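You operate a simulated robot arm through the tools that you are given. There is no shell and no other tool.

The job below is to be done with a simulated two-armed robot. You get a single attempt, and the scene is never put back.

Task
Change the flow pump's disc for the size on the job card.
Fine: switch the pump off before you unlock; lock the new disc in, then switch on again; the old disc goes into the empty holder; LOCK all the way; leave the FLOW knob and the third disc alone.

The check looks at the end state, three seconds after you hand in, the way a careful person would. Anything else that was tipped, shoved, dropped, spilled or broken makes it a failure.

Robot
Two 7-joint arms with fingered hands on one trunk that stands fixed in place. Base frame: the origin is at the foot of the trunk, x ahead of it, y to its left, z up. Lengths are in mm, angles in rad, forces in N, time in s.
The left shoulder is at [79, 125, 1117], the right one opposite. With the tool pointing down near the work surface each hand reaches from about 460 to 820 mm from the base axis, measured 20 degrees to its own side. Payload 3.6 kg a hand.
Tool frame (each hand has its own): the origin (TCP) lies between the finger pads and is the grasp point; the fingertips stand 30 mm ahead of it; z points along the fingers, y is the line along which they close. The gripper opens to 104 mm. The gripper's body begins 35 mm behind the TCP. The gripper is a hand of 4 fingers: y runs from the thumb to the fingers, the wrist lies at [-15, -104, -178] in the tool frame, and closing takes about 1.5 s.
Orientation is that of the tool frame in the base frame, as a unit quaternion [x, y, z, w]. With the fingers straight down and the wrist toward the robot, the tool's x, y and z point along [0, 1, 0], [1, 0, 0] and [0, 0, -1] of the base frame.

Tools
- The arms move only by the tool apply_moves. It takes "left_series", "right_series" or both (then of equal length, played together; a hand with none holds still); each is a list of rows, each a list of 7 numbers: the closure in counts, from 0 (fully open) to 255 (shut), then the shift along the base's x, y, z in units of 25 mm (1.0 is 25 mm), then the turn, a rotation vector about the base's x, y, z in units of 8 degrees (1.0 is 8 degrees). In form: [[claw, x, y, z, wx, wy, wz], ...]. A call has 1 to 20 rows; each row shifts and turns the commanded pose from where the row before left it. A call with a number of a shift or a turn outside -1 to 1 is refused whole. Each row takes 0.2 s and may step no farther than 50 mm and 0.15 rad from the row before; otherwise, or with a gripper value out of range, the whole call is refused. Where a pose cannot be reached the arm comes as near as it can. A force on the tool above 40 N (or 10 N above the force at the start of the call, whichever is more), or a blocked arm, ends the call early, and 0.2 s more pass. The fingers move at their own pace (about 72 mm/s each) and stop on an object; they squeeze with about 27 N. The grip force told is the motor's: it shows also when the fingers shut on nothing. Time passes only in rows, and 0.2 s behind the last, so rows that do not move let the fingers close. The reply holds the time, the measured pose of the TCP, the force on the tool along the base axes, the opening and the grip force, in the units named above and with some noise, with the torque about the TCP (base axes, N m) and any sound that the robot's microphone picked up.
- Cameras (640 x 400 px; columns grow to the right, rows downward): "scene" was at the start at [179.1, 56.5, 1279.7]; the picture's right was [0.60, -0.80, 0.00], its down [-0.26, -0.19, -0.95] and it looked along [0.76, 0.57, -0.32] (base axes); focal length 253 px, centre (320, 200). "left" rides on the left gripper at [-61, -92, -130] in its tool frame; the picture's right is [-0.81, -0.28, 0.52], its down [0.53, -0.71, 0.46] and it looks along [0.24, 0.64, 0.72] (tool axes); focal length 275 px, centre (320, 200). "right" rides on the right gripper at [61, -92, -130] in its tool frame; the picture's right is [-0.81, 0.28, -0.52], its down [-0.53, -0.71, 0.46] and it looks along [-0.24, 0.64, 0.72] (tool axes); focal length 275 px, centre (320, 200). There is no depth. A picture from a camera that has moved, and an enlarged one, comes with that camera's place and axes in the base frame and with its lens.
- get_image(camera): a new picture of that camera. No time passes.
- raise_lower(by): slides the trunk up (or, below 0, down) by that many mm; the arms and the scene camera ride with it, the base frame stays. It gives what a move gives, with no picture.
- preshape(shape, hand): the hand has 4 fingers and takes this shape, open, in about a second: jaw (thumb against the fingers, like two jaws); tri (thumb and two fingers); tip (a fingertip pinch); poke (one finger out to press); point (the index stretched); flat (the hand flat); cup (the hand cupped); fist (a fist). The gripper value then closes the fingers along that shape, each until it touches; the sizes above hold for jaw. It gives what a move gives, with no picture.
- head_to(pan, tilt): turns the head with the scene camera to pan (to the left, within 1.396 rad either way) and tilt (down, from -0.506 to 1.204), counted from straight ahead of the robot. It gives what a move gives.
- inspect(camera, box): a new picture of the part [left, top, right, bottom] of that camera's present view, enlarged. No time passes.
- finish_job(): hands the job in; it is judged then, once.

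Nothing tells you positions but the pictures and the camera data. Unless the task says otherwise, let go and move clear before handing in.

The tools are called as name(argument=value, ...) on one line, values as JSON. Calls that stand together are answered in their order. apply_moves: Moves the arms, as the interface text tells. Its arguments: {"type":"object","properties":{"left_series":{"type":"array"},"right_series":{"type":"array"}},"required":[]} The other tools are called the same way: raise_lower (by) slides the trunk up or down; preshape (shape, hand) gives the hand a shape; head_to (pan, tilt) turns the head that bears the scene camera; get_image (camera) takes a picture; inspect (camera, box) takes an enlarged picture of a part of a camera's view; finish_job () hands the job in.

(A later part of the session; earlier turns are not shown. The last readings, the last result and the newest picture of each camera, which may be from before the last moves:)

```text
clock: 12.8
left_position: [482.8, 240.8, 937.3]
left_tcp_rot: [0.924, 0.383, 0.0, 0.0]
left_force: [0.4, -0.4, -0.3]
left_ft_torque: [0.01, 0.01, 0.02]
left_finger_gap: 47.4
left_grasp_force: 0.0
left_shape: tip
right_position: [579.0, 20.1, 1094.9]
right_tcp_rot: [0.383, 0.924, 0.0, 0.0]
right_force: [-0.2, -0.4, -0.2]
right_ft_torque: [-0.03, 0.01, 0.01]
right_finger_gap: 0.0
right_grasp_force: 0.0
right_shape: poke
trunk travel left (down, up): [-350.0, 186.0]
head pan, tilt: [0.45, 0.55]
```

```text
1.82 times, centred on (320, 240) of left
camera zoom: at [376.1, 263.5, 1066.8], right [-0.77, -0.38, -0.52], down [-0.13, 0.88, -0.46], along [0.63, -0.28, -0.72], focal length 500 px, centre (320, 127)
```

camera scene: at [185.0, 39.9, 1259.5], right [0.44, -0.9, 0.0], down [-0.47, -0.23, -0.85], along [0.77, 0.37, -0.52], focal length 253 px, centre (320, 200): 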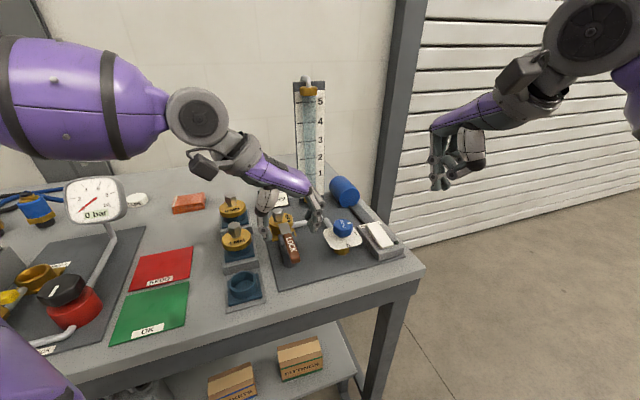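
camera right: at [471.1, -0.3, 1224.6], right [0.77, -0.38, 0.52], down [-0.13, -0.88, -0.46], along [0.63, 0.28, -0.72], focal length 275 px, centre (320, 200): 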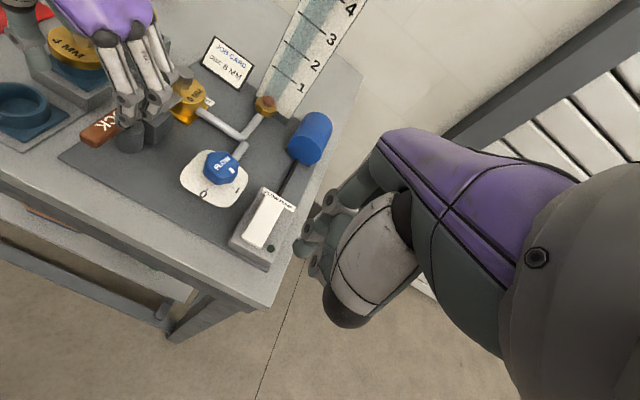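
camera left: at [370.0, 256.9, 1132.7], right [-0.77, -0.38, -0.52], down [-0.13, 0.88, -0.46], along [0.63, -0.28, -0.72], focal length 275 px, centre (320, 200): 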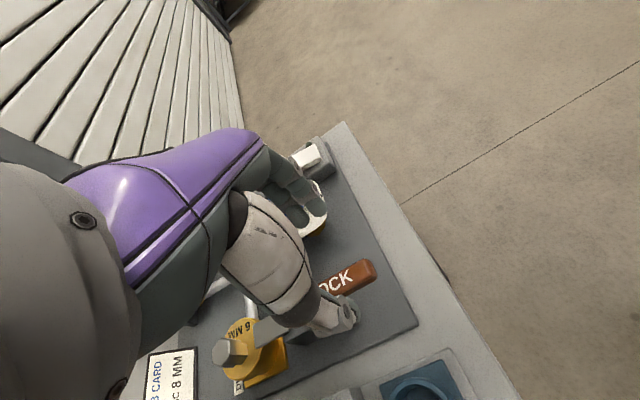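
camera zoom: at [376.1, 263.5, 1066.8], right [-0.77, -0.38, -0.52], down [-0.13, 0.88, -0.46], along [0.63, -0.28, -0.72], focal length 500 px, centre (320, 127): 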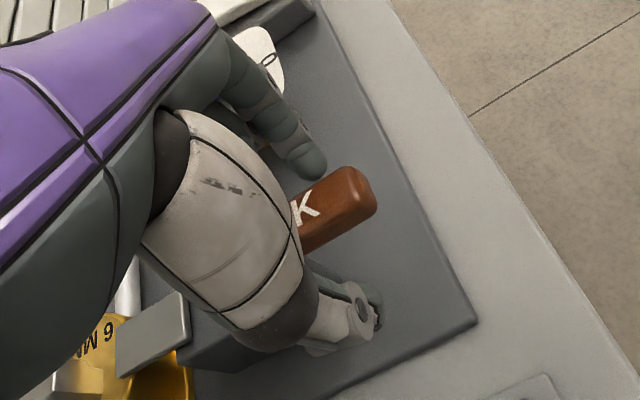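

The handle lies between the thumb and fingertip near its end, at the right height. I'll close on it.

apply_moves(left_series=[[200, 0, 0, 0, 0, 0, 0], [200, 0, 0, 0, 0, 0, 0], [230, 0, 0, 0, 0, 0, 0], [255, 0, 0, 0, 0, 0, 0], [255, 0, 0, 0, 0, 0, 0], [255, 0, 0, 0, 0, 0, 0]])

inspect(camera="scene", box=[240, 170, 340, 270])

inspect(camera="left", box=[220, 130, 420, 350])

inspect(camera="right", box=[50, 0, 250, 180])

```text
clock: 14.2
left_position: [482.7, 239.9, 937.3]
left_tcp_rot: [0.924, 0.383, 0.0, 0.0]
left_force: [3.8, -1.8, 0.0]
left_ft_torque: [-0.09, -0.11, 0.01]
left_finger_gap: 10.7
left_grasp_force: 27.0
left_shape: tip
right_position: [578.9, 20.9, 1092.5]
right_tcp_rot: [0.382, 0.924, 0.0, 0.0]
right_force: [1.0, 0.1, -0.4]
right_ft_torque: [0.01, -0.03, -0.01]
right_finger_gap: 0.0
right_grasp_force: 0.0
right_shape: poke
trunk travel left (down, up): [-350.0, 186.0]
head pan, tilt: [0.45, 0.55]
```

```text
4.00 times, centred on (290, 220) of scene
camera zoom: at [185.6, 39.5, 1259.4], right [0.44, -0.9, 0.0], down [-0.47, -0.23, -0.85], along [0.77, 0.37, -0.52], focal length 1012 px, centre (440, 120)
```

zoom: 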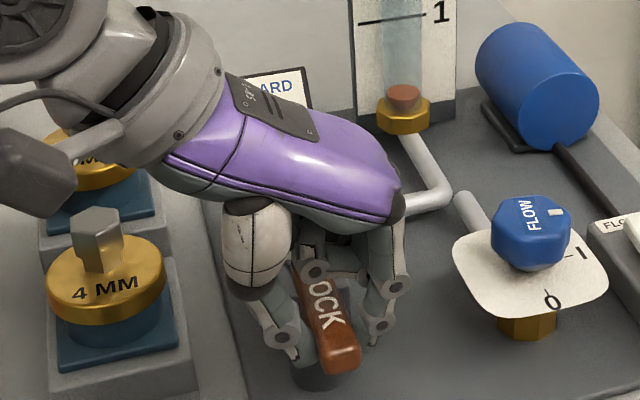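

```text
1.82 times, centred on (320, 240) of left
camera zoom: at [376.4, 263.3, 1066.9], right [-0.77, -0.38, -0.52], down [-0.13, 0.88, -0.46], along [0.63, -0.28, -0.72], focal length 500 px, centre (320, 127)
```

zoom: 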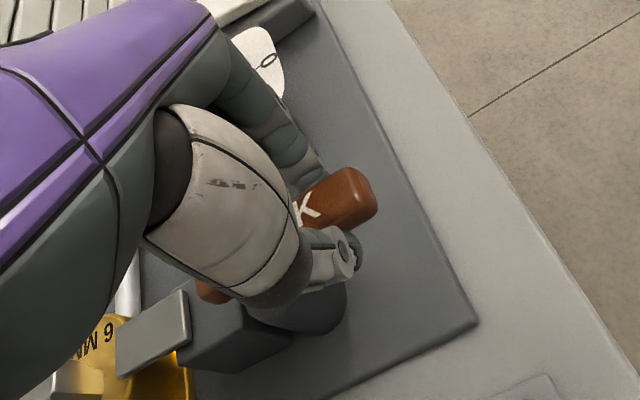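

```text
2.22 times, centred on (150, 90) of right
camera zoom: at [471.7, -0.6, 1224.3], right [0.77, -0.38, 0.52], down [-0.13, -0.88, -0.46], along [0.63, 0.28, -0.72], focal length 612 px, centre (698, 444)
```

zoom: 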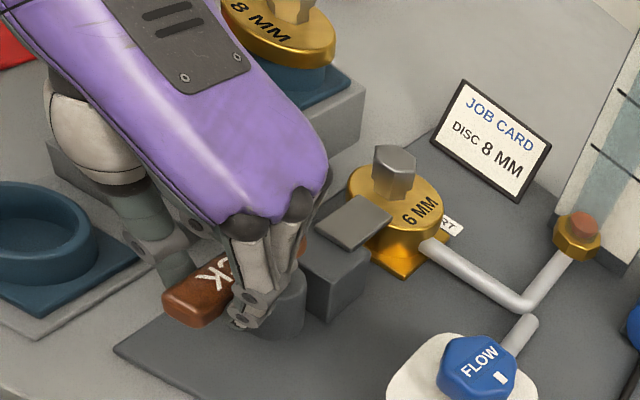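

The handle is firmly gripped. I'll try a small swing of the handle to the right about the post, watching the force.

apply_moves(left_series=[[255, 0.08, -0.085, 0, 0, 0, 0.5], [255, 0.083, -0.08, 0, 0, 0, 0.5], [255, 0, 0, 0, 0, 0, 0]])

inspect(camera="scene", box=[240, 170, 340, 270])

inspect(camera="right", box=[50, 0, 250, 180])

```text
clock: 14.9
left_position: [486.2, 237.3, 936.4]
left_tcp_rot: [0.895, 0.445, 0.0, 0.0]
left_force: [2.0, 2.7, -0.2]
left_ft_torque: [0.04, -0.03, -0.02]
left_finger_gap: 11.1
left_grasp_force: 27.5
left_shape: tip
right_position: [578.3, 20.3, 1094.7]
right_tcp_rot: [0.383, 0.924, 0.0, 0.0]
right_force: [-0.1, -0.3, 0.3]
right_ft_torque: [0.0, 0.01, -0.01]
right_finger_gap: 0.1
right_grasp_force: 0.0
right_shape: poke
trunk travel left (down, up): [-350.0, 186.0]
head pan, tilt: [0.45, 0.55]
```

```text
4.00 times, centred on (290, 220) of scene
camera zoom: at [185.4, 40.1, 1259.4], right [0.44, -0.9, 0.0], down [-0.47, -0.23, -0.85], along [0.77, 0.37, -0.52], focal length 1012 px, centre (440, 120)
```

zoom: 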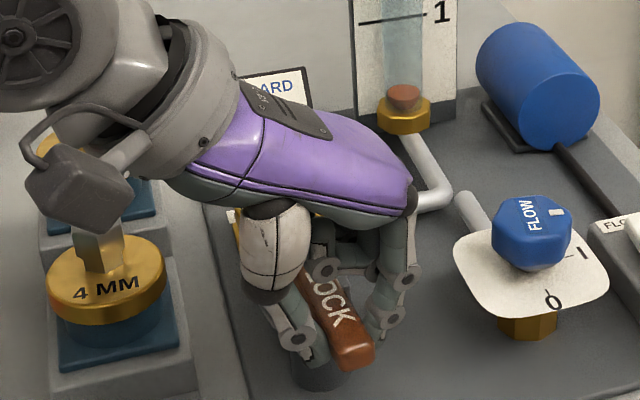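

```text
2.22 times, centred on (150, 90) of right
camera zoom: at [471.5, 0.0, 1224.4], right [0.77, -0.38, 0.52], down [-0.13, -0.88, -0.46], along [0.63, 0.28, -0.72], focal length 612 px, centre (698, 444)
```

zoom: 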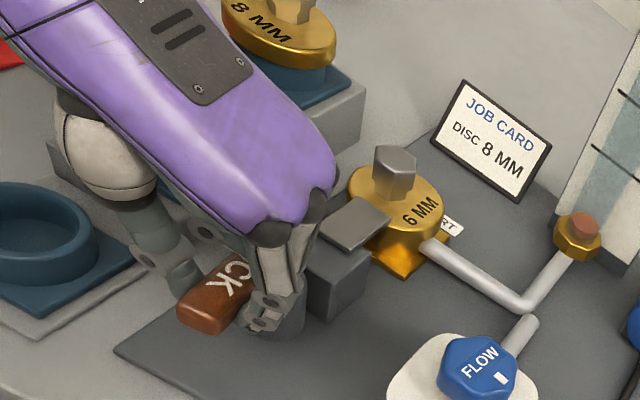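

The lever swings right freely and the latch plate starts to draw back, so this is the unlock direction. I'll continue along the arc about the post near (513, 268).

apply_moves(left_series=[[255, 0.164, -0.116, 0, 0, 0, 0.875], [255, 0.176, -0.1, 0, 0, 0, 0.875], [255, 0.188, -0.076, 0, 0, 0, 0.875], [255, 0.196, -0.052, 0, 0, 0, 0.875], [255, 0, 0, 0, 0, 0, 0]])

inspect(camera="scene", box=[240, 170, 340, 270])

inspect(camera="right", box=[50, 0, 250, 180])

```text
clock: 16.1
left_position: [505.1, 228.2, 937.4]
left_tcp_rot: [0.76, 0.649, 0.0, 0.0]
left_force: [-1.0, -3.2, 0.1]
left_ft_torque: [-0.06, -0.05, -0.07]
left_finger_gap: 10.9
left_grasp_force: 27.1
left_shape: tip
right_position: [579.4, 20.3, 1094.0]
right_tcp_rot: [0.383, 0.924, 0.0, 0.0]
right_force: [-0.7, -0.3, -0.4]
right_ft_torque: [0.02, 0.01, 0.0]
right_finger_gap: 0.0
right_grasp_force: 0.1
right_shape: poke
trunk travel left (down, up): [-350.0, 186.0]
head pan, tilt: [0.45, 0.55]
```

```text
4.00 times, centred on (290, 220) of scene
camera zoom: at [185.3, 39.4, 1259.5], right [0.44, -0.9, 0.0], down [-0.47, -0.23, -0.85], along [0.77, 0.37, -0.52], focal length 1012 px, centre (440, 120)
```

zoom: 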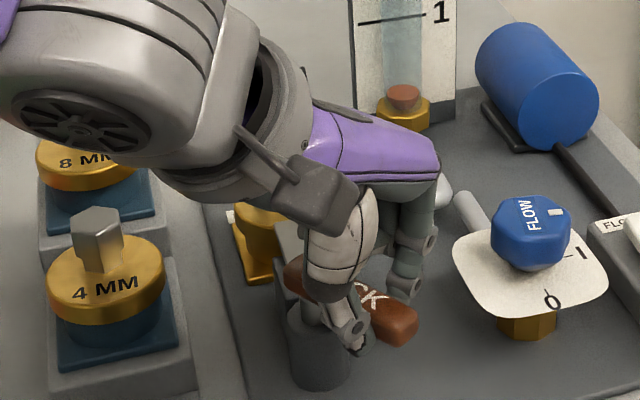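

```text
2.22 times, centred on (150, 90) of right
camera zoom: at [471.4, -0.7, 1224.4], right [0.77, -0.38, 0.52], down [-0.13, -0.88, -0.46], along [0.63, 0.28, -0.72], focal length 612 px, centre (698, 444)
```

zoom: 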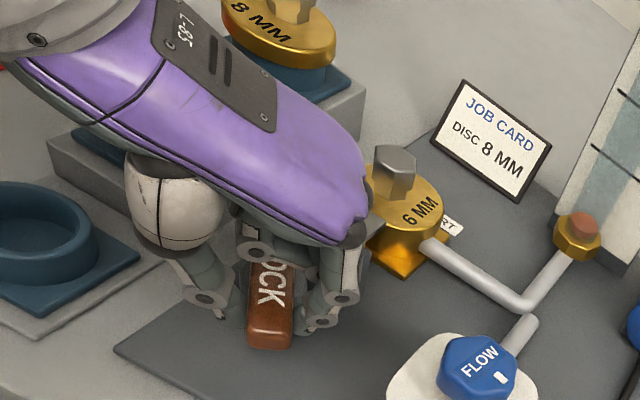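

The forces are still low, and the latch plate is retracting. I'll keep turning.

apply_moves(left_series=[[255, 0.2, -0.028, 0, 0, 0, 0.875], [255, 0.2, -0.004, 0, 0, 0, 0.875], [255, 0.204, 0.024, 0, 0, 0, 0.875], [255, 0.196, 0.044, 0, 0, 0, 0.875], [255, 0, 0, 0, 0, 0, 0]])

inspect(camera="scene", box=[240, 170, 340, 270])

inspect(camera="right", box=[50, 0, 250, 180])

get_image(camera="left")

```text
clock: 17.4
left_position: [526.1, 228.9, 938.0]
left_tcp_rot: [0.58, 0.814, 0.0, 0.0]
left_force: [2.9, -6.4, -0.2]
left_ft_torque: [-0.14, -0.14, -0.1]
left_finger_gap: 11.1
left_grasp_force: 27.5
left_shape: tip
right_position: [579.4, 19.9, 1094.1]
right_tcp_rot: [0.383, 0.924, 0.0, -0.001]
right_force: [0.5, -0.2, 0.1]
right_ft_torque: [0.01, -0.02, 0.01]
right_finger_gap: 0.1
right_grasp_force: 0.1
right_shape: poke
trunk travel left (down, up): [-350.0, 186.0]
head pan, tilt: [0.45, 0.55]
```

```text
4.00 times, centred on (290, 220) of scene
camera zoom: at [185.7, 39.0, 1259.4], right [0.44, -0.9, 0.0], down [-0.47, -0.23, -0.85], along [0.77, 0.37, -0.52], focal length 1012 px, centre (440, 120)
```

zoom: 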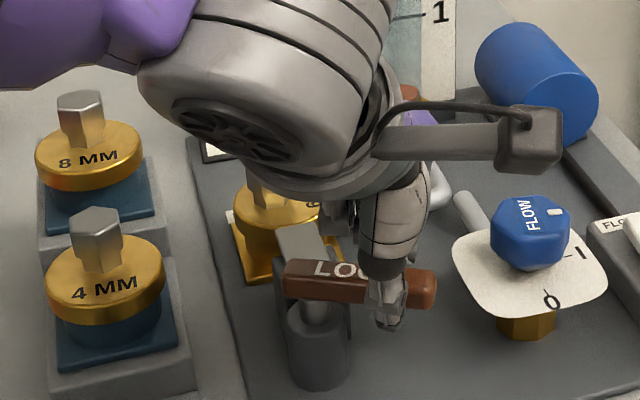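

```text
2.22 times, centred on (150, 90) of right
camera zoom: at [471.8, -1.1, 1224.3], right [0.77, -0.38, 0.52], down [-0.13, -0.88, -0.46], along [0.63, 0.28, -0.72], focal length 612 px, centre (698, 444)
```

zoom: 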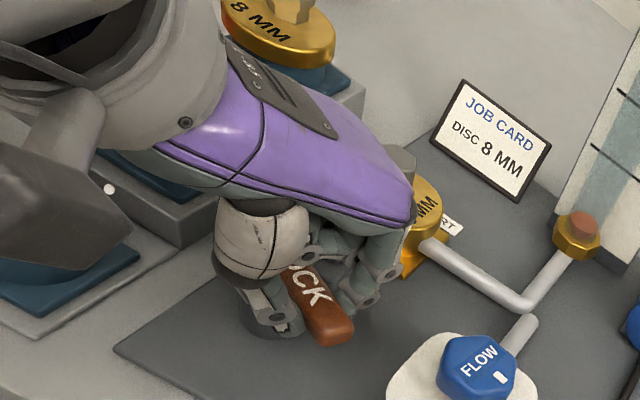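

```text
taken
camera left: at [460.2, 140.9, 1066.9], right [0.0, -0.86, -0.52], down [-0.85, 0.27, -0.46], along [0.53, 0.44, -0.72], focal length 275 px, centre (320, 200)
```

left: 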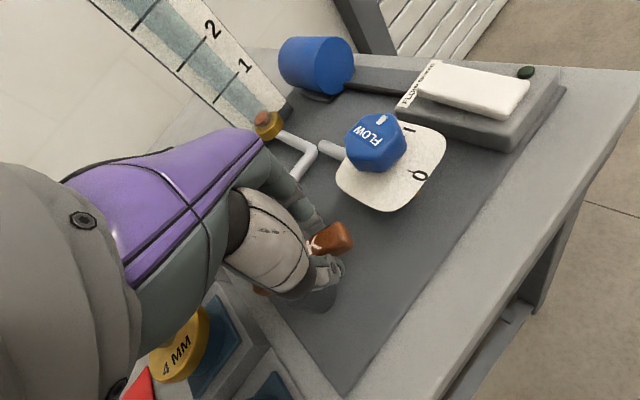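

The pump disc is nearly free of the plate. I'll keep turning toward about 85–90° and watch for a stop.

apply_moves(left_series=[[255, 0.188, 0.068, 0, 0, 0, 0.875], [255, 0.182, 0.094, 0, 0, 0, 0.875], [255, 0.166, 0.114, 0, 0, 0, 0.875], [255, 0, 0, 0, 0, 0, 0]])

inspect(camera="scene", box=[240, 170, 340, 270])

inspect(camera="right", box=[50, 0, 250, 180])

```text
clock: 18.4
left_position: [540.9, 235.8, 937.2]
left_tcp_rot: [0.421, 0.907, 0.0, 0.0]
left_force: [9.9, -7.3, -1.7]
left_ft_torque: [-0.14, -0.22, -0.1]
left_finger_gap: 11.3
left_grasp_force: 26.8
left_shape: tip
right_position: [580.7, 19.5, 1094.0]
right_tcp_rot: [0.383, 0.924, 0.0, -0.001]
right_force: [-0.2, 0.4, -0.4]
right_ft_torque: [0.0, -0.01, 0.02]
right_finger_gap: 0.0
right_grasp_force: 0.1
right_shape: poke
trunk travel left (down, up): [-350.0, 186.0]
head pan, tilt: [0.45, 0.55]
```

```text
4.00 times, centred on (290, 220) of scene
camera zoom: at [186.6, 39.0, 1259.3], right [0.44, -0.9, 0.0], down [-0.47, -0.23, -0.85], along [0.77, 0.37, -0.52], focal length 1012 px, centre (440, 120)
```

zoom: 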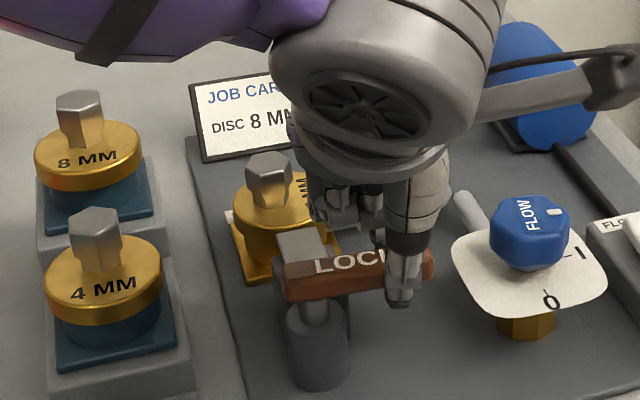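

```text
2.22 times, centred on (150, 90) of right
camera zoom: at [472.7, -1.1, 1223.9], right [0.77, -0.38, 0.52], down [-0.13, -0.88, -0.46], along [0.63, 0.28, -0.72], focal length 612 px, centre (698, 444)
```

zoom: 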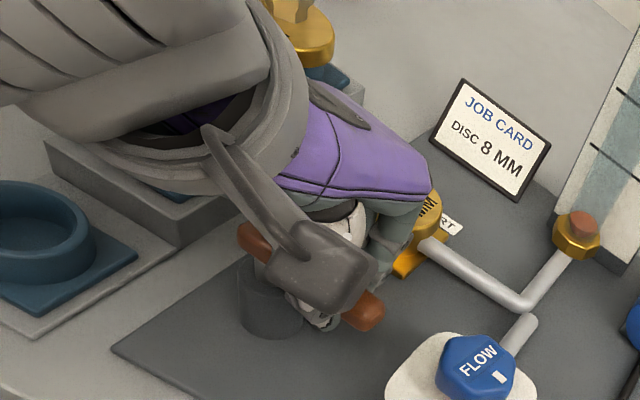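

The handle has swung about 85° and the force is rising slightly, so it's at or near its stop. I'll release it, lift straight up and check the plate from above.

apply_moves(left_series=[[200, 0, 0, 0, 0, 0, 0], [140, 0, 0, 0, 0, 0, 0], [130, 0, 0, 0, 0, 0, 0], [130, 0, 0, 0, 0, 0, 0], [130, 0, 0, 0.6, 0, 0, 0], [130, 0, 0, 1, 0, 0, 0], [130, 0, 0, 1, 0, 0, 0], [130, 0, 0, 1, 0, 0, 0], [130, -1, 0, 0.5, 0, 0, -0.9], [130, -1, 0.6, 0, 0, 0, -0.9], [130, -1, 0.6, 0, 0, 0, -0.9], [130, -1, 0.6, 0, 0, 0, -0.9], [130, 0, 0, 0, 0, 0, 0]])

get_image(camera="scene")

get_image(camera="left")

inspect(camera="right", box=[50, 0, 250, 180])

```text
clock: 21.1
left_position: [438.1, 281.9, 1038.9]
left_tcp_rot: [0.635, 0.772, 0.001, -0.001]
left_force: [-0.3, 0.3, 0.3]
left_ft_torque: [-0.01, 0.02, 0.02]
left_finger_gap: 50.3
left_grasp_force: 0.0
left_shape: tip
right_position: [578.3, 18.7, 1094.0]
right_tcp_rot: [0.383, 0.924, 0.0, 0.0]
right_force: [0.1, -0.8, 0.0]
right_ft_torque: [-0.01, -0.01, -0.05]
right_finger_gap: 0.0
right_grasp_force: 0.1
right_shape: poke
trunk travel left (down, up): [-350.0, 186.0]
head pan, tilt: [0.45, 0.55]
```

```text
taken
camera scene: at [185.6, 39.3, 1259.4], right [0.44, -0.9, 0.0], down [-0.47, -0.23, -0.85], along [0.77, 0.37, -0.52], focal length 253 px, centre (320, 200)
```

scene: 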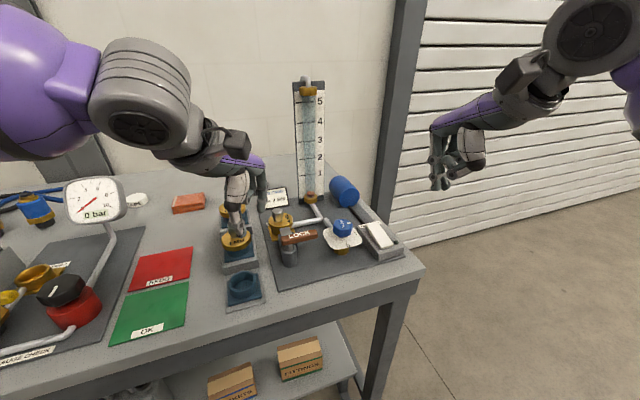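

```text
taken
camera left: at [361.2, 203.6, 1169.6], right [-0.11, -0.85, -0.52], down [-0.8, 0.39, -0.45], along [0.59, 0.36, -0.72], focal length 275 px, centre (320, 200)
```

left: 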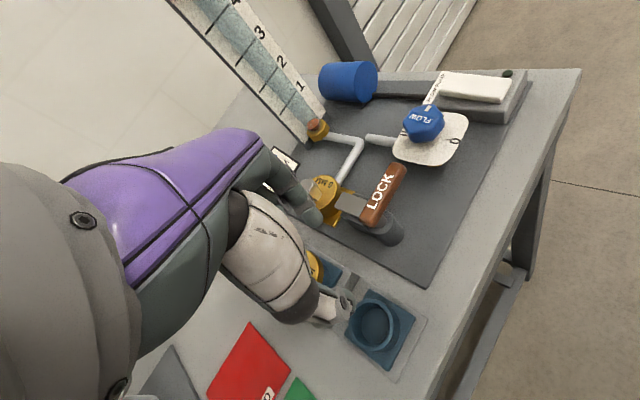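

```text
2.22 times, centred on (150, 90) of right
camera zoom: at [471.7, -0.8, 1224.3], right [0.77, -0.38, 0.52], down [-0.13, -0.88, -0.46], along [0.63, 0.28, -0.72], focal length 612 px, centre (698, 444)
```

zoom: 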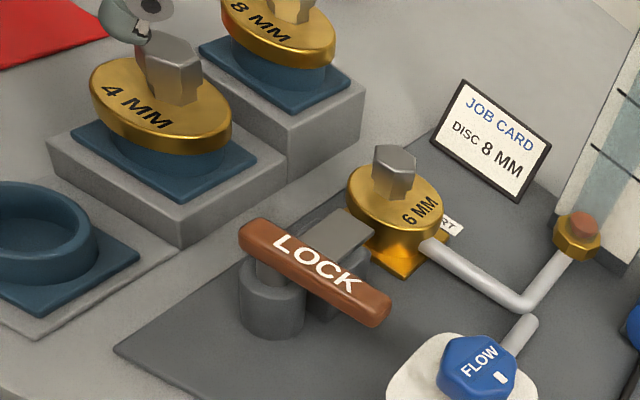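

The handle now points right and the plate has drawn back. I'll zoom in to confirm the plate is fully clear of the disc.

inspect(camera="right", box=[120, 50, 200, 110])

inspect(camera="scene", box=[255, 195, 335, 265])

inspect(camera="left", box=[290, 150, 420, 250])

```text
6.67 times, centred on (160, 80) of right
camera zoom: at [471.7, -0.8, 1224.3], right [0.77, -0.38, 0.52], down [-0.13, -0.88, -0.46], along [0.63, 0.28, -0.72], focal length 1835 px, centre (1387, 1000)
```

zoom: 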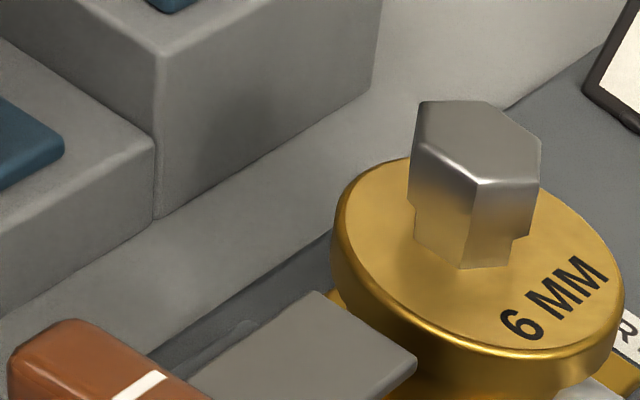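

```text
5.71 times, centred on (295, 230) of scene
camera zoom: at [185.6, 39.3, 1259.4], right [0.44, -0.9, 0.0], down [-0.47, -0.23, -0.85], along [0.77, 0.37, -0.52], focal length 1446 px, centre (463, 29)
```

zoom: 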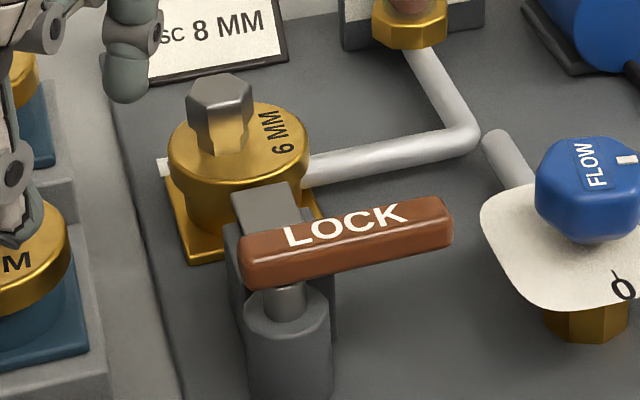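

```text
4.00 times, centred on (355, 200) of left
camera zoom: at [361.2, 203.6, 1169.6], right [-0.11, -0.85, -0.52], down [-0.8, 0.39, -0.45], along [0.59, 0.36, -0.72], focal length 1101 px, centre (180, 200)
```

zoom: 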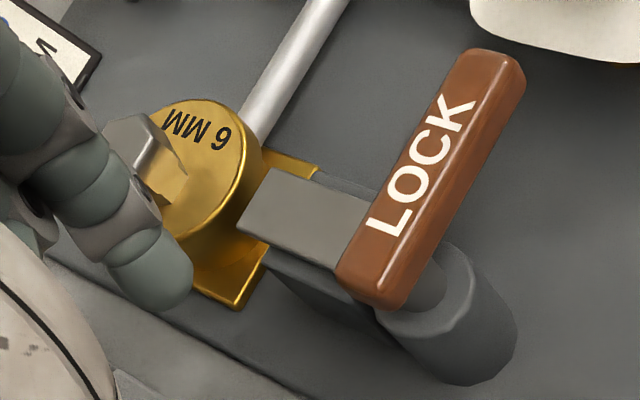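

The plate looks clear of the disc by a few mm. Next I'll check the orientation of the hex knobs for the pinch direction, and see the end grip from several views.

inspect(camera="right", box=[164, 58, 194, 88])

inspect(camera="scene", box=[270, 200, 310, 230])

inspect(camera="right", box=[70, 0, 190, 75])

```text
13.33 times, centred on (179, 73) of right
camera zoom: at [471.7, -0.8, 1224.3], right [0.77, -0.38, 0.52], down [-0.13, -0.88, -0.46], along [0.63, 0.28, -0.72], focal length 3670 px, centre (2200, 1893)
```

zoom: 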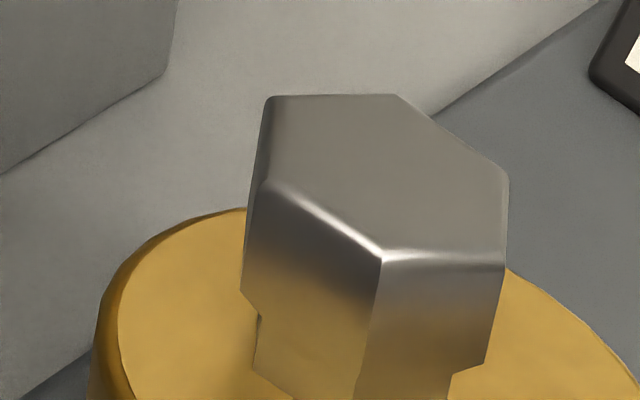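

```text
13.33 times, centred on (290, 215) of scene
camera zoom: at [185.6, 39.3, 1259.4], right [0.44, -0.9, 0.0], down [-0.47, -0.23, -0.85], along [0.77, 0.37, -0.52], focal length 3373 px, centre (720, 0)
```

zoom: 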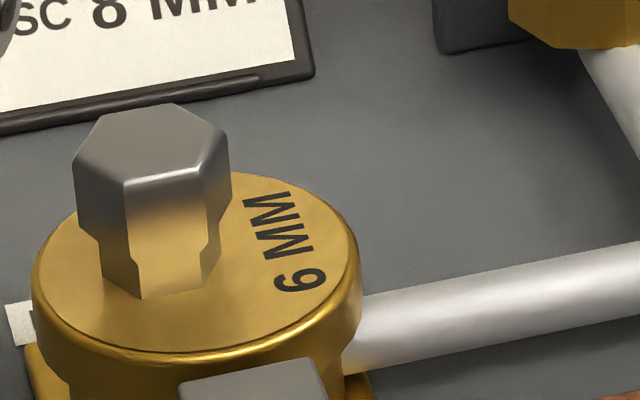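

```text
5.33 times, centred on (130, 38) of right
camera zoom: at [471.7, -0.8, 1224.3], right [0.77, -0.38, 0.52], down [-0.13, -0.88, -0.46], along [0.63, 0.28, -0.72], focal length 1468 px, centre (1333, 1067)
```

zoom: 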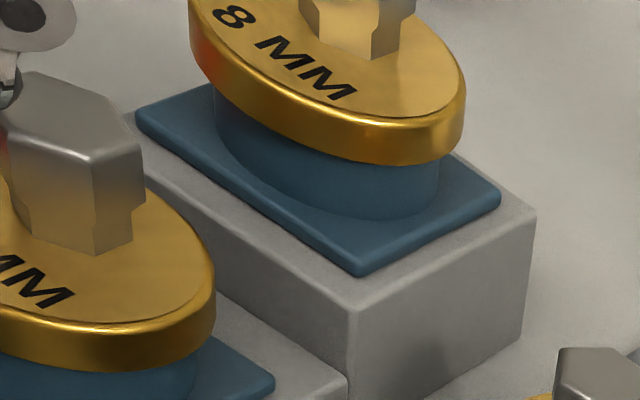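

The pump hex is centred near (590, 347) with its top near z≈921. One pair of flats faces the −15° direction, so I'll pinch along that line. I'll move the left hand above the 6 MM disc with that yaw.

apply_moves(left_series=[[130, 0.869, 0.371, -0.22, 0, 0, -0.464], [130, 0.869, 0.371, -0.22, 0, 0, -0.464], [130, 0.869, 0.371, -0.22, 0, 0, -0.464], [130, 0.869, 0.371, -0.22, 0, 0, -0.464], [130, 0.869, 0.371, -0.22, 0, 0, -0.464], [130, 0.869, 0.371, -0.22, 0, 0, -0.464], [130, 0.869, 0.371, -0.22, 0, 0, -0.464], [130, 0, 0, 0, 0, 0, 0], [130, 0, 0, 0, 0, 0, 0]])

inspect(camera="scene", box=[220, 150, 340, 250])

get_image(camera="left")

inspect(camera="right", box=[50, 0, 250, 150])

```text
clock: 23.1
left_position: [589.7, 346.5, 1001.0]
left_tcp_rot: [0.792, 0.61, 0.0, 0.0]
left_force: [0.2, -0.1, 0.1]
left_ft_torque: [0.0, -0.04, 0.0]
left_finger_gap: 50.8
left_grasp_force: 0.1
left_shape: tip
right_position: [579.3, 20.0, 1093.8]
right_tcp_rot: [0.383, 0.924, 0.0, 0.0]
right_force: [-0.1, -0.3, 0.3]
right_ft_torque: [-0.01, 0.01, -0.01]
right_finger_gap: 0.0
right_grasp_force: 0.1
right_shape: poke
trunk travel left (down, up): [-350.0, 186.0]
head pan, tilt: [0.45, 0.55]
```

```text
4.00 times, centred on (280, 200) of scene
camera zoom: at [185.5, 39.8, 1259.4], right [0.44, -0.9, 0.0], down [-0.47, -0.23, -0.85], along [0.77, 0.37, -0.52], focal length 1012 px, centre (480, 200)
```

zoom: 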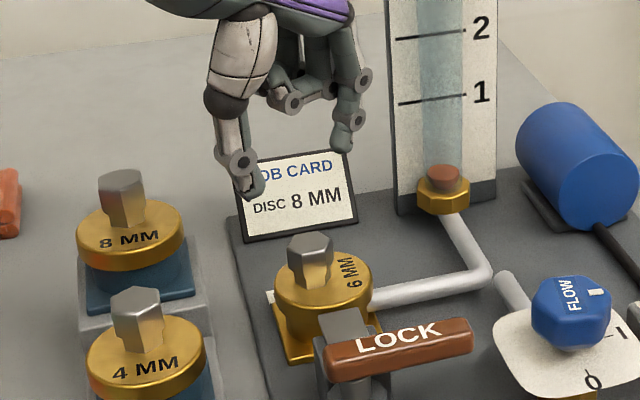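

```text
taken
camera left: at [487.1, 311.4, 1130.3], right [-0.47, -0.71, -0.52], down [-0.55, 0.7, -0.46], along [0.69, 0.07, -0.72], focal length 275 px, centre (320, 200)
```

left: 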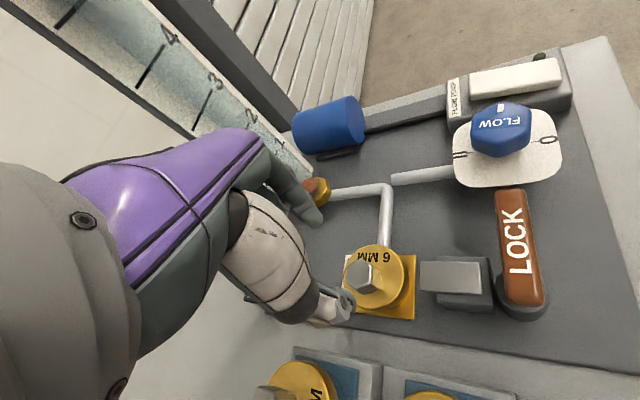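

```text
2.67 times, centred on (150, 75) of right
camera zoom: at [471.6, -0.2, 1224.4], right [0.77, -0.38, 0.52], down [-0.13, -0.88, -0.46], along [0.63, 0.28, -0.72], focal length 734 px, centre (773, 533)
```

zoom: 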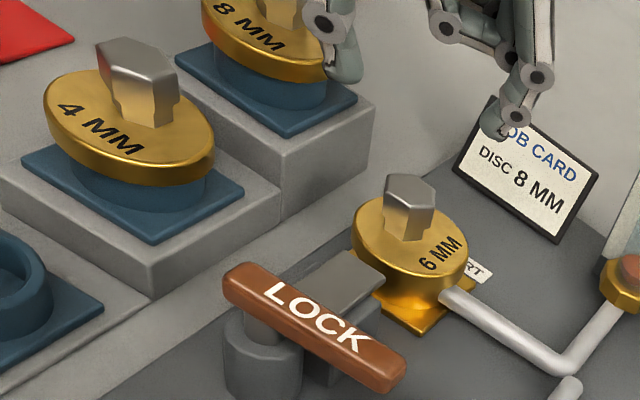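

The hand is centred over the hex at about (590, 347). I'll descend in careful steps until the tips are just above the disc face.

apply_moves(left_series=[[130, 0.02, 0.02, -0.8, 0, 0, 0], [130, 0, 0, -0.8, 0, 0, 0], [130, 0, 0, -0.5, 0, 0, 0], [130, 0, 0, -0.3, 0, 0, 0], [130, 0, 0, -0.2, 0, 0, 0], [130, 0, 0, -0.15, 0, 0, 0], [130, 0, 0, 0, 0, 0, 0]])

inspect(camera="scene", box=[240, 170, 340, 250])

inspect(camera="right", box=[100, 10, 240, 130])

inspect(camera="left", box=[260, 160, 460, 340])

```text
clock: 24.8
left_position: [591.0, 346.9, 932.1]
left_tcp_rot: [0.792, 0.61, 0.0, 0.0]
left_force: [0.3, -0.3, -0.6]
left_ft_torque: [-0.01, -0.04, -0.02]
left_finger_gap: 51.0
left_grasp_force: 0.1
left_shape: tip
right_position: [579.0, 20.7, 1093.7]
right_tcp_rot: [0.382, 0.924, 0.0, 0.0]
right_force: [0.2, 0.1, 0.4]
right_ft_torque: [0.0, -0.01, -0.01]
right_finger_gap: 0.1
right_grasp_force: 0.0
right_shape: poke
trunk travel left (down, up): [-350.0, 186.0]
head pan, tilt: [0.45, 0.55]
```

```text
5.00 times, centred on (290, 210) of scene
camera zoom: at [185.3, 39.8, 1259.5], right [0.44, -0.9, 0.0], down [-0.47, -0.23, -0.85], along [0.77, 0.37, -0.52], focal length 1265 px, centre (470, 150)
```

zoom: 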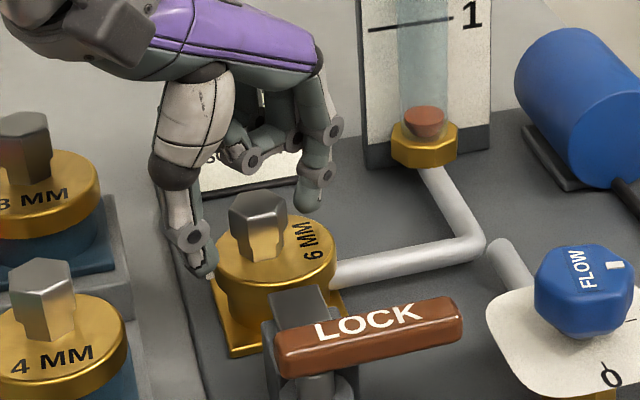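

```text
3.33 times, centred on (170, 70) of right
camera zoom: at [471.4, -0.3, 1224.5], right [0.77, -0.38, 0.52], down [-0.13, -0.88, -0.46], along [0.63, 0.28, -0.72], focal length 918 px, centre (820, 633)
```

zoom: 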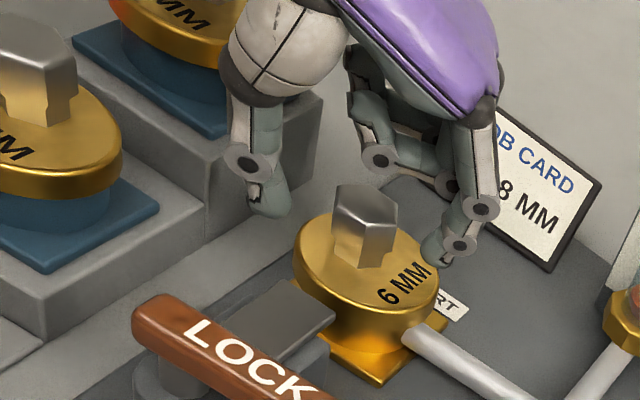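

```text
2.22 times, centred on (360, 250) of left
camera zoom: at [487.8, 311.6, 1061.6], right [-0.47, -0.71, -0.52], down [-0.55, 0.7, -0.46], along [0.69, 0.07, -0.72], focal length 612 px, centre (231, 89)
```

zoom: 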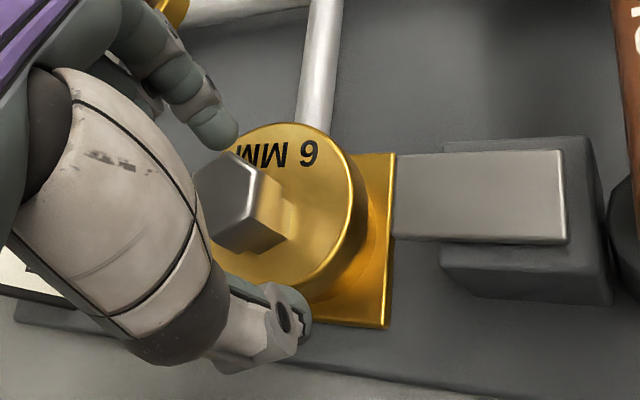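

The hand is straight over the hex, and this view clearly shows the plate is off the disc. The hex looks about 2–3 mm toward the robot, so I'll shift slightly, then close.

apply_moves(left_series=[[130, -0.1, -0.1, 0, 0, 0, 0], [160, 0, 0, 0, 0, 0, 0], [190, 0, 0, 0, 0, 0, 0], [220, 0, 0, 0, 0, 0, 0], [255, 0, 0, 0, 0, 0, 0], [255, 0, 0, 0, 0, 0, 0], [255, 0, 0, 0, 0, 0, 0], [255, 0, 0, 0, 0, 0, 0]])

inspect(camera="scene", box=[240, 170, 340, 250])

inspect(camera="right", box=[100, 10, 240, 130])

inspect(camera="left", box=[260, 160, 460, 340])

```text
clock: 26.6
left_position: [588.7, 344.3, 932.8]
left_tcp_rot: [0.793, 0.61, 0.0, 0.0]
left_force: [2.4, -1.9, -0.8]
left_ft_torque: [-0.06, -0.08, -0.01]
left_finger_gap: 16.8
left_grasp_force: 26.5
left_shape: tip
right_position: [579.9, 19.7, 1092.8]
right_tcp_rot: [0.383, 0.924, 0.0, 0.0]
right_force: [-0.5, 0.3, 0.1]
right_ft_torque: [-0.03, 0.0, 0.02]
right_finger_gap: 0.0
right_grasp_force: 0.1
right_shape: poke
trunk travel left (down, up): [-350.0, 186.0]
head pan, tilt: [0.45, 0.55]
```

```text
5.00 times, centred on (290, 210) of scene
camera zoom: at [185.5, 39.6, 1259.5], right [0.44, -0.9, 0.0], down [-0.47, -0.23, -0.85], along [0.77, 0.37, -0.52], focal length 1265 px, centre (470, 150)
```

zoom: 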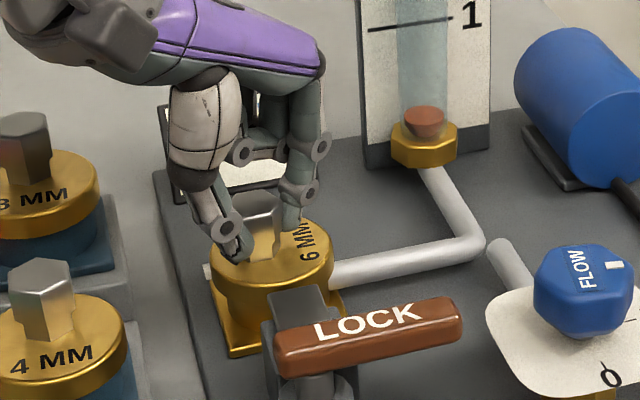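

```text
3.33 times, centred on (170, 70) of right
camera zoom: at [471.6, -0.5, 1224.4], right [0.77, -0.38, 0.52], down [-0.13, -0.88, -0.46], along [0.63, 0.28, -0.72], focal length 918 px, centre (820, 633)
```

zoom: 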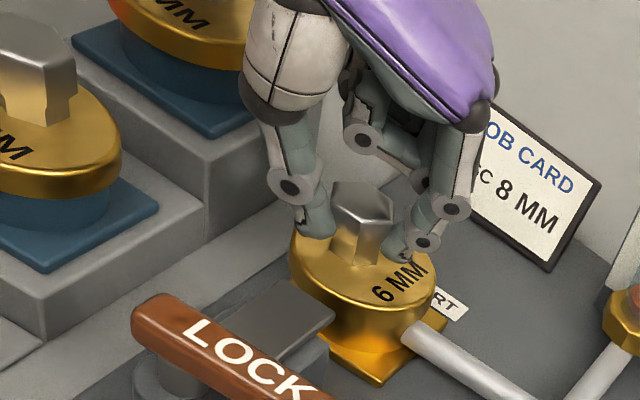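

```text
2.22 times, centred on (360, 250) of left
camera zoom: at [485.2, 308.3, 1061.6], right [-0.47, -0.71, -0.52], down [-0.55, 0.7, -0.46], along [0.69, 0.07, -0.72], focal length 612 px, centre (231, 89)
```

zoom: 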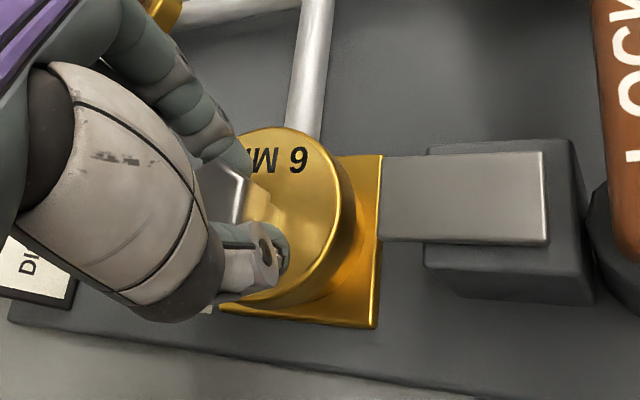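

The hex is pinched with the full 26 N of grip force. I'll lift straight up slowly and check that the disc comes along level.

apply_moves(left_series=[[255, 0, 0, 0.2, 0, 0, 0], [255, 0, 0, 0.2, 0, 0, 0], [255, 0, 0, 0.2, 0, 0, 0], [255, 0, 0, 0.2, 0, 0, 0], [255, 0, 0, 0.2, 0, 0, 0], [255, 0, 0, 0.2, 0, 0, 0], [255, 0, 0, 0, 0, 0, 0]])

inspect(camera="scene", box=[240, 170, 340, 250])

inspect(camera="right", box=[100, 10, 240, 130])

```text
clock: 28.1
left_position: [588.0, 345.1, 961.4]
left_tcp_rot: [0.793, 0.61, 0.0, 0.0]
left_force: [-0.7, -0.4, -1.1]
left_ft_torque: [-0.01, 0.02, 0.01]
left_finger_gap: 15.5
left_grasp_force: 26.8
left_shape: tip
right_position: [579.5, 20.7, 1093.8]
right_tcp_rot: [0.383, 0.924, -0.001, 0.0]
right_force: [0.3, -0.1, 0.1]
right_ft_torque: [-0.03, 0.01, -0.01]
right_finger_gap: 0.0
right_grasp_force: 0.0
right_shape: poke
trunk travel left (down, up): [-350.0, 186.0]
head pan, tilt: [0.45, 0.55]
```

```text
5.00 times, centred on (290, 210) of scene
camera zoom: at [185.5, 39.9, 1259.4], right [0.44, -0.9, 0.0], down [-0.47, -0.23, -0.85], along [0.77, 0.37, -0.52], focal length 1265 px, centre (470, 150)
```

zoom: 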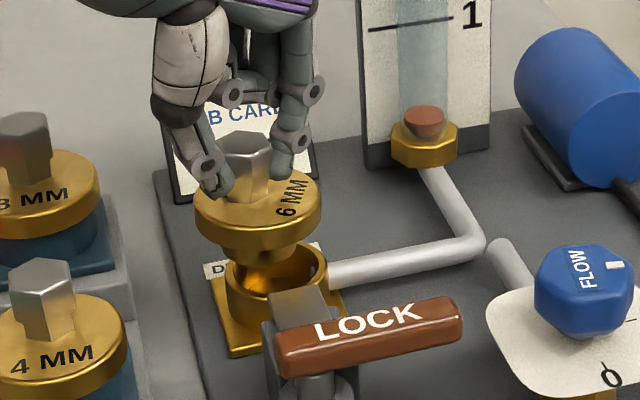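

```text
3.33 times, centred on (170, 70) of right
camera zoom: at [471.6, -0.2, 1224.4], right [0.77, -0.38, 0.52], down [-0.13, -0.88, -0.46], along [0.63, 0.28, -0.72], focal length 918 px, centre (820, 633)
```

zoom: 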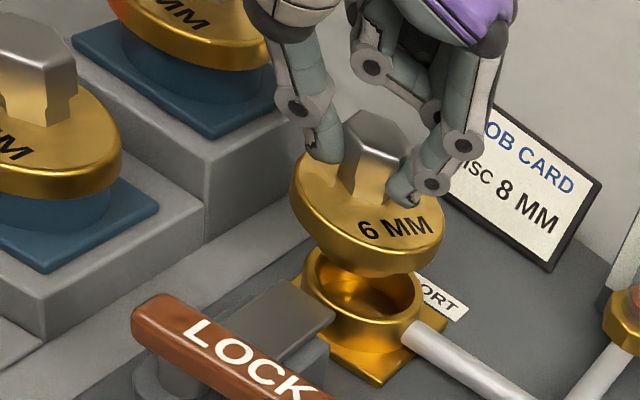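

The 6 MM disc is out and level. I'll raise it well above the 4 MM disc, then carry it over toward the empty holder near (413, 309).

apply_moves(left_series=[[255, 0, 0, 0.6, 0, 0, 0], [255, 0, 0, 0.8, 0, 0, 0], [255, 0, 0, 0.8, 0, 0, 0], [255, 0, 0, 0.8, 0, 0, 0], [255, -0.4, -0.08, 0.2, 0, 0, 0], [255, -0.6, -0.12, 0, 0, 0, 0], [255, -0.75, -0.155, 0, 0, 0, 0], [255, -0.75, -0.155, 0, 0, 0, 0], [255, -0.75, -0.155, 0, 0, 0, 0], [255, -0.75, -0.155, 0, 0, 0, 0], [255, -0.75, -0.155, 0, 0, 0, 0], [255, -0.75, -0.155, 0, 0, 0, 0], [255, -0.75, -0.155, 0, 0, 0, 0], [255, -0.5, -0.1, 0, 0, 0, 0], [255, -0.25, -0.05, 0, 0, 0, 0], [255, 0, 0, 0, 0, 0, 0], [255, 0, 0, 0, 0, 0, 0]])

get_image(camera="scene")

get_image(camera="left")

inspect(camera="scene", box=[200, 200, 300, 320])

inspect(camera="right", box=[0, 0, 200, 150])

```text
clock: 31.8
left_position: [413.6, 308.7, 1041.5]
left_tcp_rot: [0.793, 0.609, 0.0, -0.001]
left_force: [-0.2, -0.3, -0.9]
left_ft_torque: [-0.02, 0.01, -0.03]
left_finger_gap: 15.4
left_grasp_force: 27.2
left_shape: tip
right_position: [579.8, 20.5, 1094.0]
right_tcp_rot: [0.382, 0.924, 0.0, 0.001]
right_force: [-0.5, 0.7, 0.8]
right_ft_torque: [0.0, 0.02, 0.0]
right_finger_gap: 0.0
right_grasp_force: 0.1
right_shape: poke
trunk travel left (down, up): [-350.0, 186.0]
head pan, tilt: [0.45, 0.55]
```

```text
taken
camera scene: at [185.3, 39.9, 1259.5], right [0.44, -0.9, 0.0], down [-0.47, -0.23, -0.85], along [0.77, 0.37, -0.52], focal length 253 px, centre (320, 200)
```

scene: 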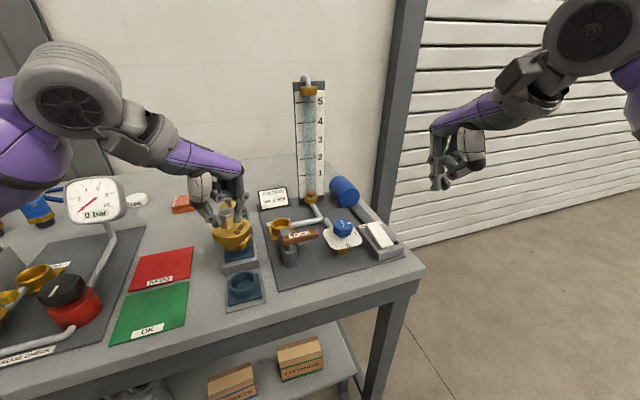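

```text
taken
camera left: at [310.1, 273.3, 1172.2], right [-0.47, -0.71, -0.52], down [-0.55, 0.7, -0.46], along [0.69, 0.07, -0.72], focal length 275 px, centre (320, 200)
```

left: 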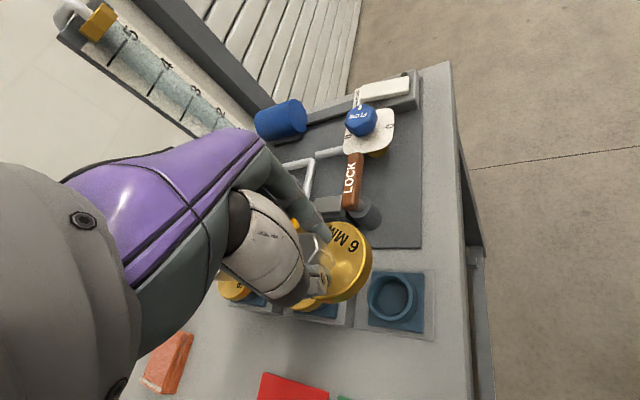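

```text
3.33 times, centred on (250, 260) of scene
camera zoom: at [185.3, 39.9, 1259.5], right [0.44, -0.9, 0.0], down [-0.47, -0.23, -0.85], along [0.77, 0.37, -0.52], focal length 843 px, centre (553, 0)
```

zoom: 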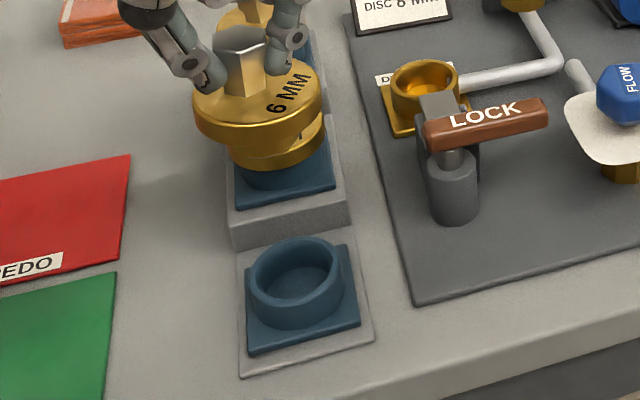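

```text
2.67 times, centred on (100, 75) of right
camera zoom: at [471.4, -0.3, 1224.4], right [0.77, -0.38, 0.52], down [-0.13, -0.88, -0.46], along [0.63, 0.28, -0.72], focal length 734 px, centre (907, 533)
```

zoom: 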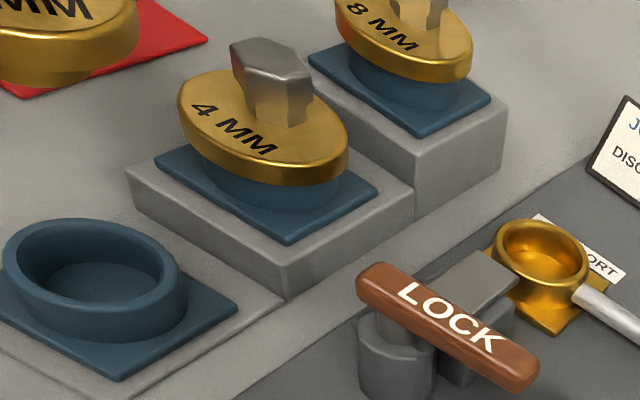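

The disc is over the holder at about the right spot: the ring centre triangulates to about (414.5, 309.5, 884). I'll check the disc-to-ring alignment through zoomed views.

inspect(camera="left", box=[270, 200, 450, 350])

inspect(camera="scene", box=[215, 190, 285, 250])

inspect(camera="right", box=[0, 0, 100, 60])

```text
2.67 times, centred on (360, 275) of left
camera zoom: at [310.1, 273.3, 1172.2], right [-0.47, -0.71, -0.52], down [-0.55, 0.7, -0.46], along [0.69, 0.07, -0.72], focal length 734 px, centre (213, 0)
```

zoom: 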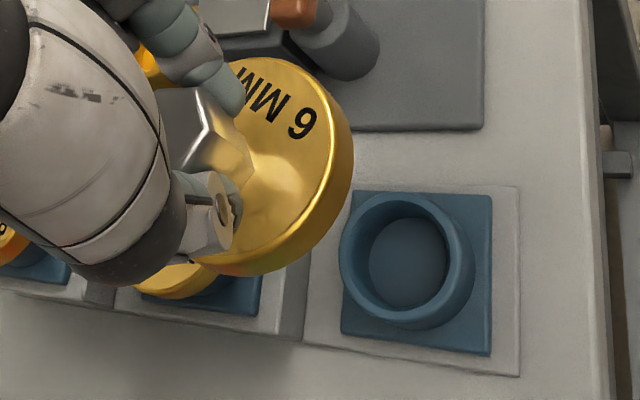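

```text
6.67 times, centred on (250, 220) of scene
camera zoom: at [185.3, 39.9, 1259.5], right [0.44, -0.9, 0.0], down [-0.47, -0.23, -0.85], along [0.77, 0.37, -0.52], focal length 1687 px, centre (787, 67)
```

zoom: 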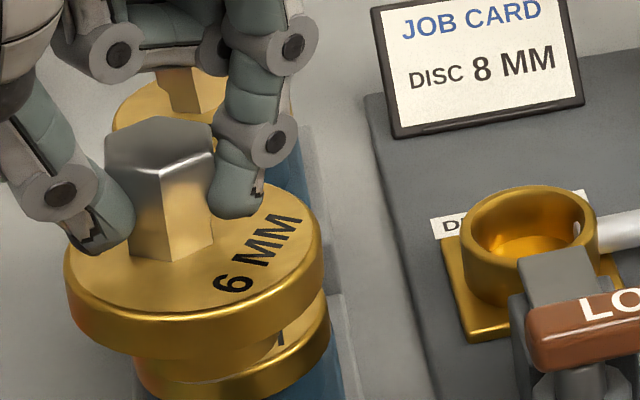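

```text
6.40 times, centred on (50, 30) of right
camera zoom: at [471.4, -0.3, 1224.4], right [0.77, -0.38, 0.52], down [-0.13, -0.88, -0.46], along [0.63, 0.28, -0.72], focal length 1762 px, centre (2048, 1288)
```

zoom: 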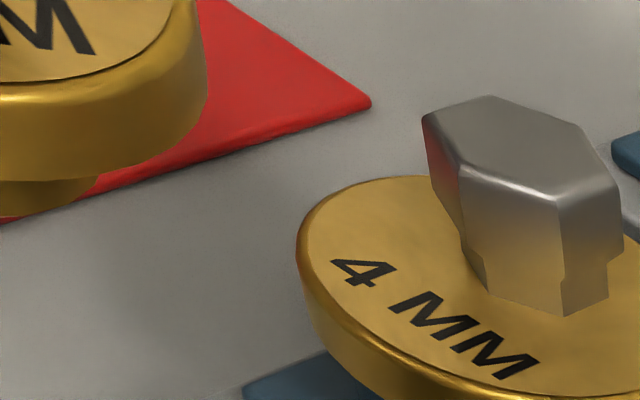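

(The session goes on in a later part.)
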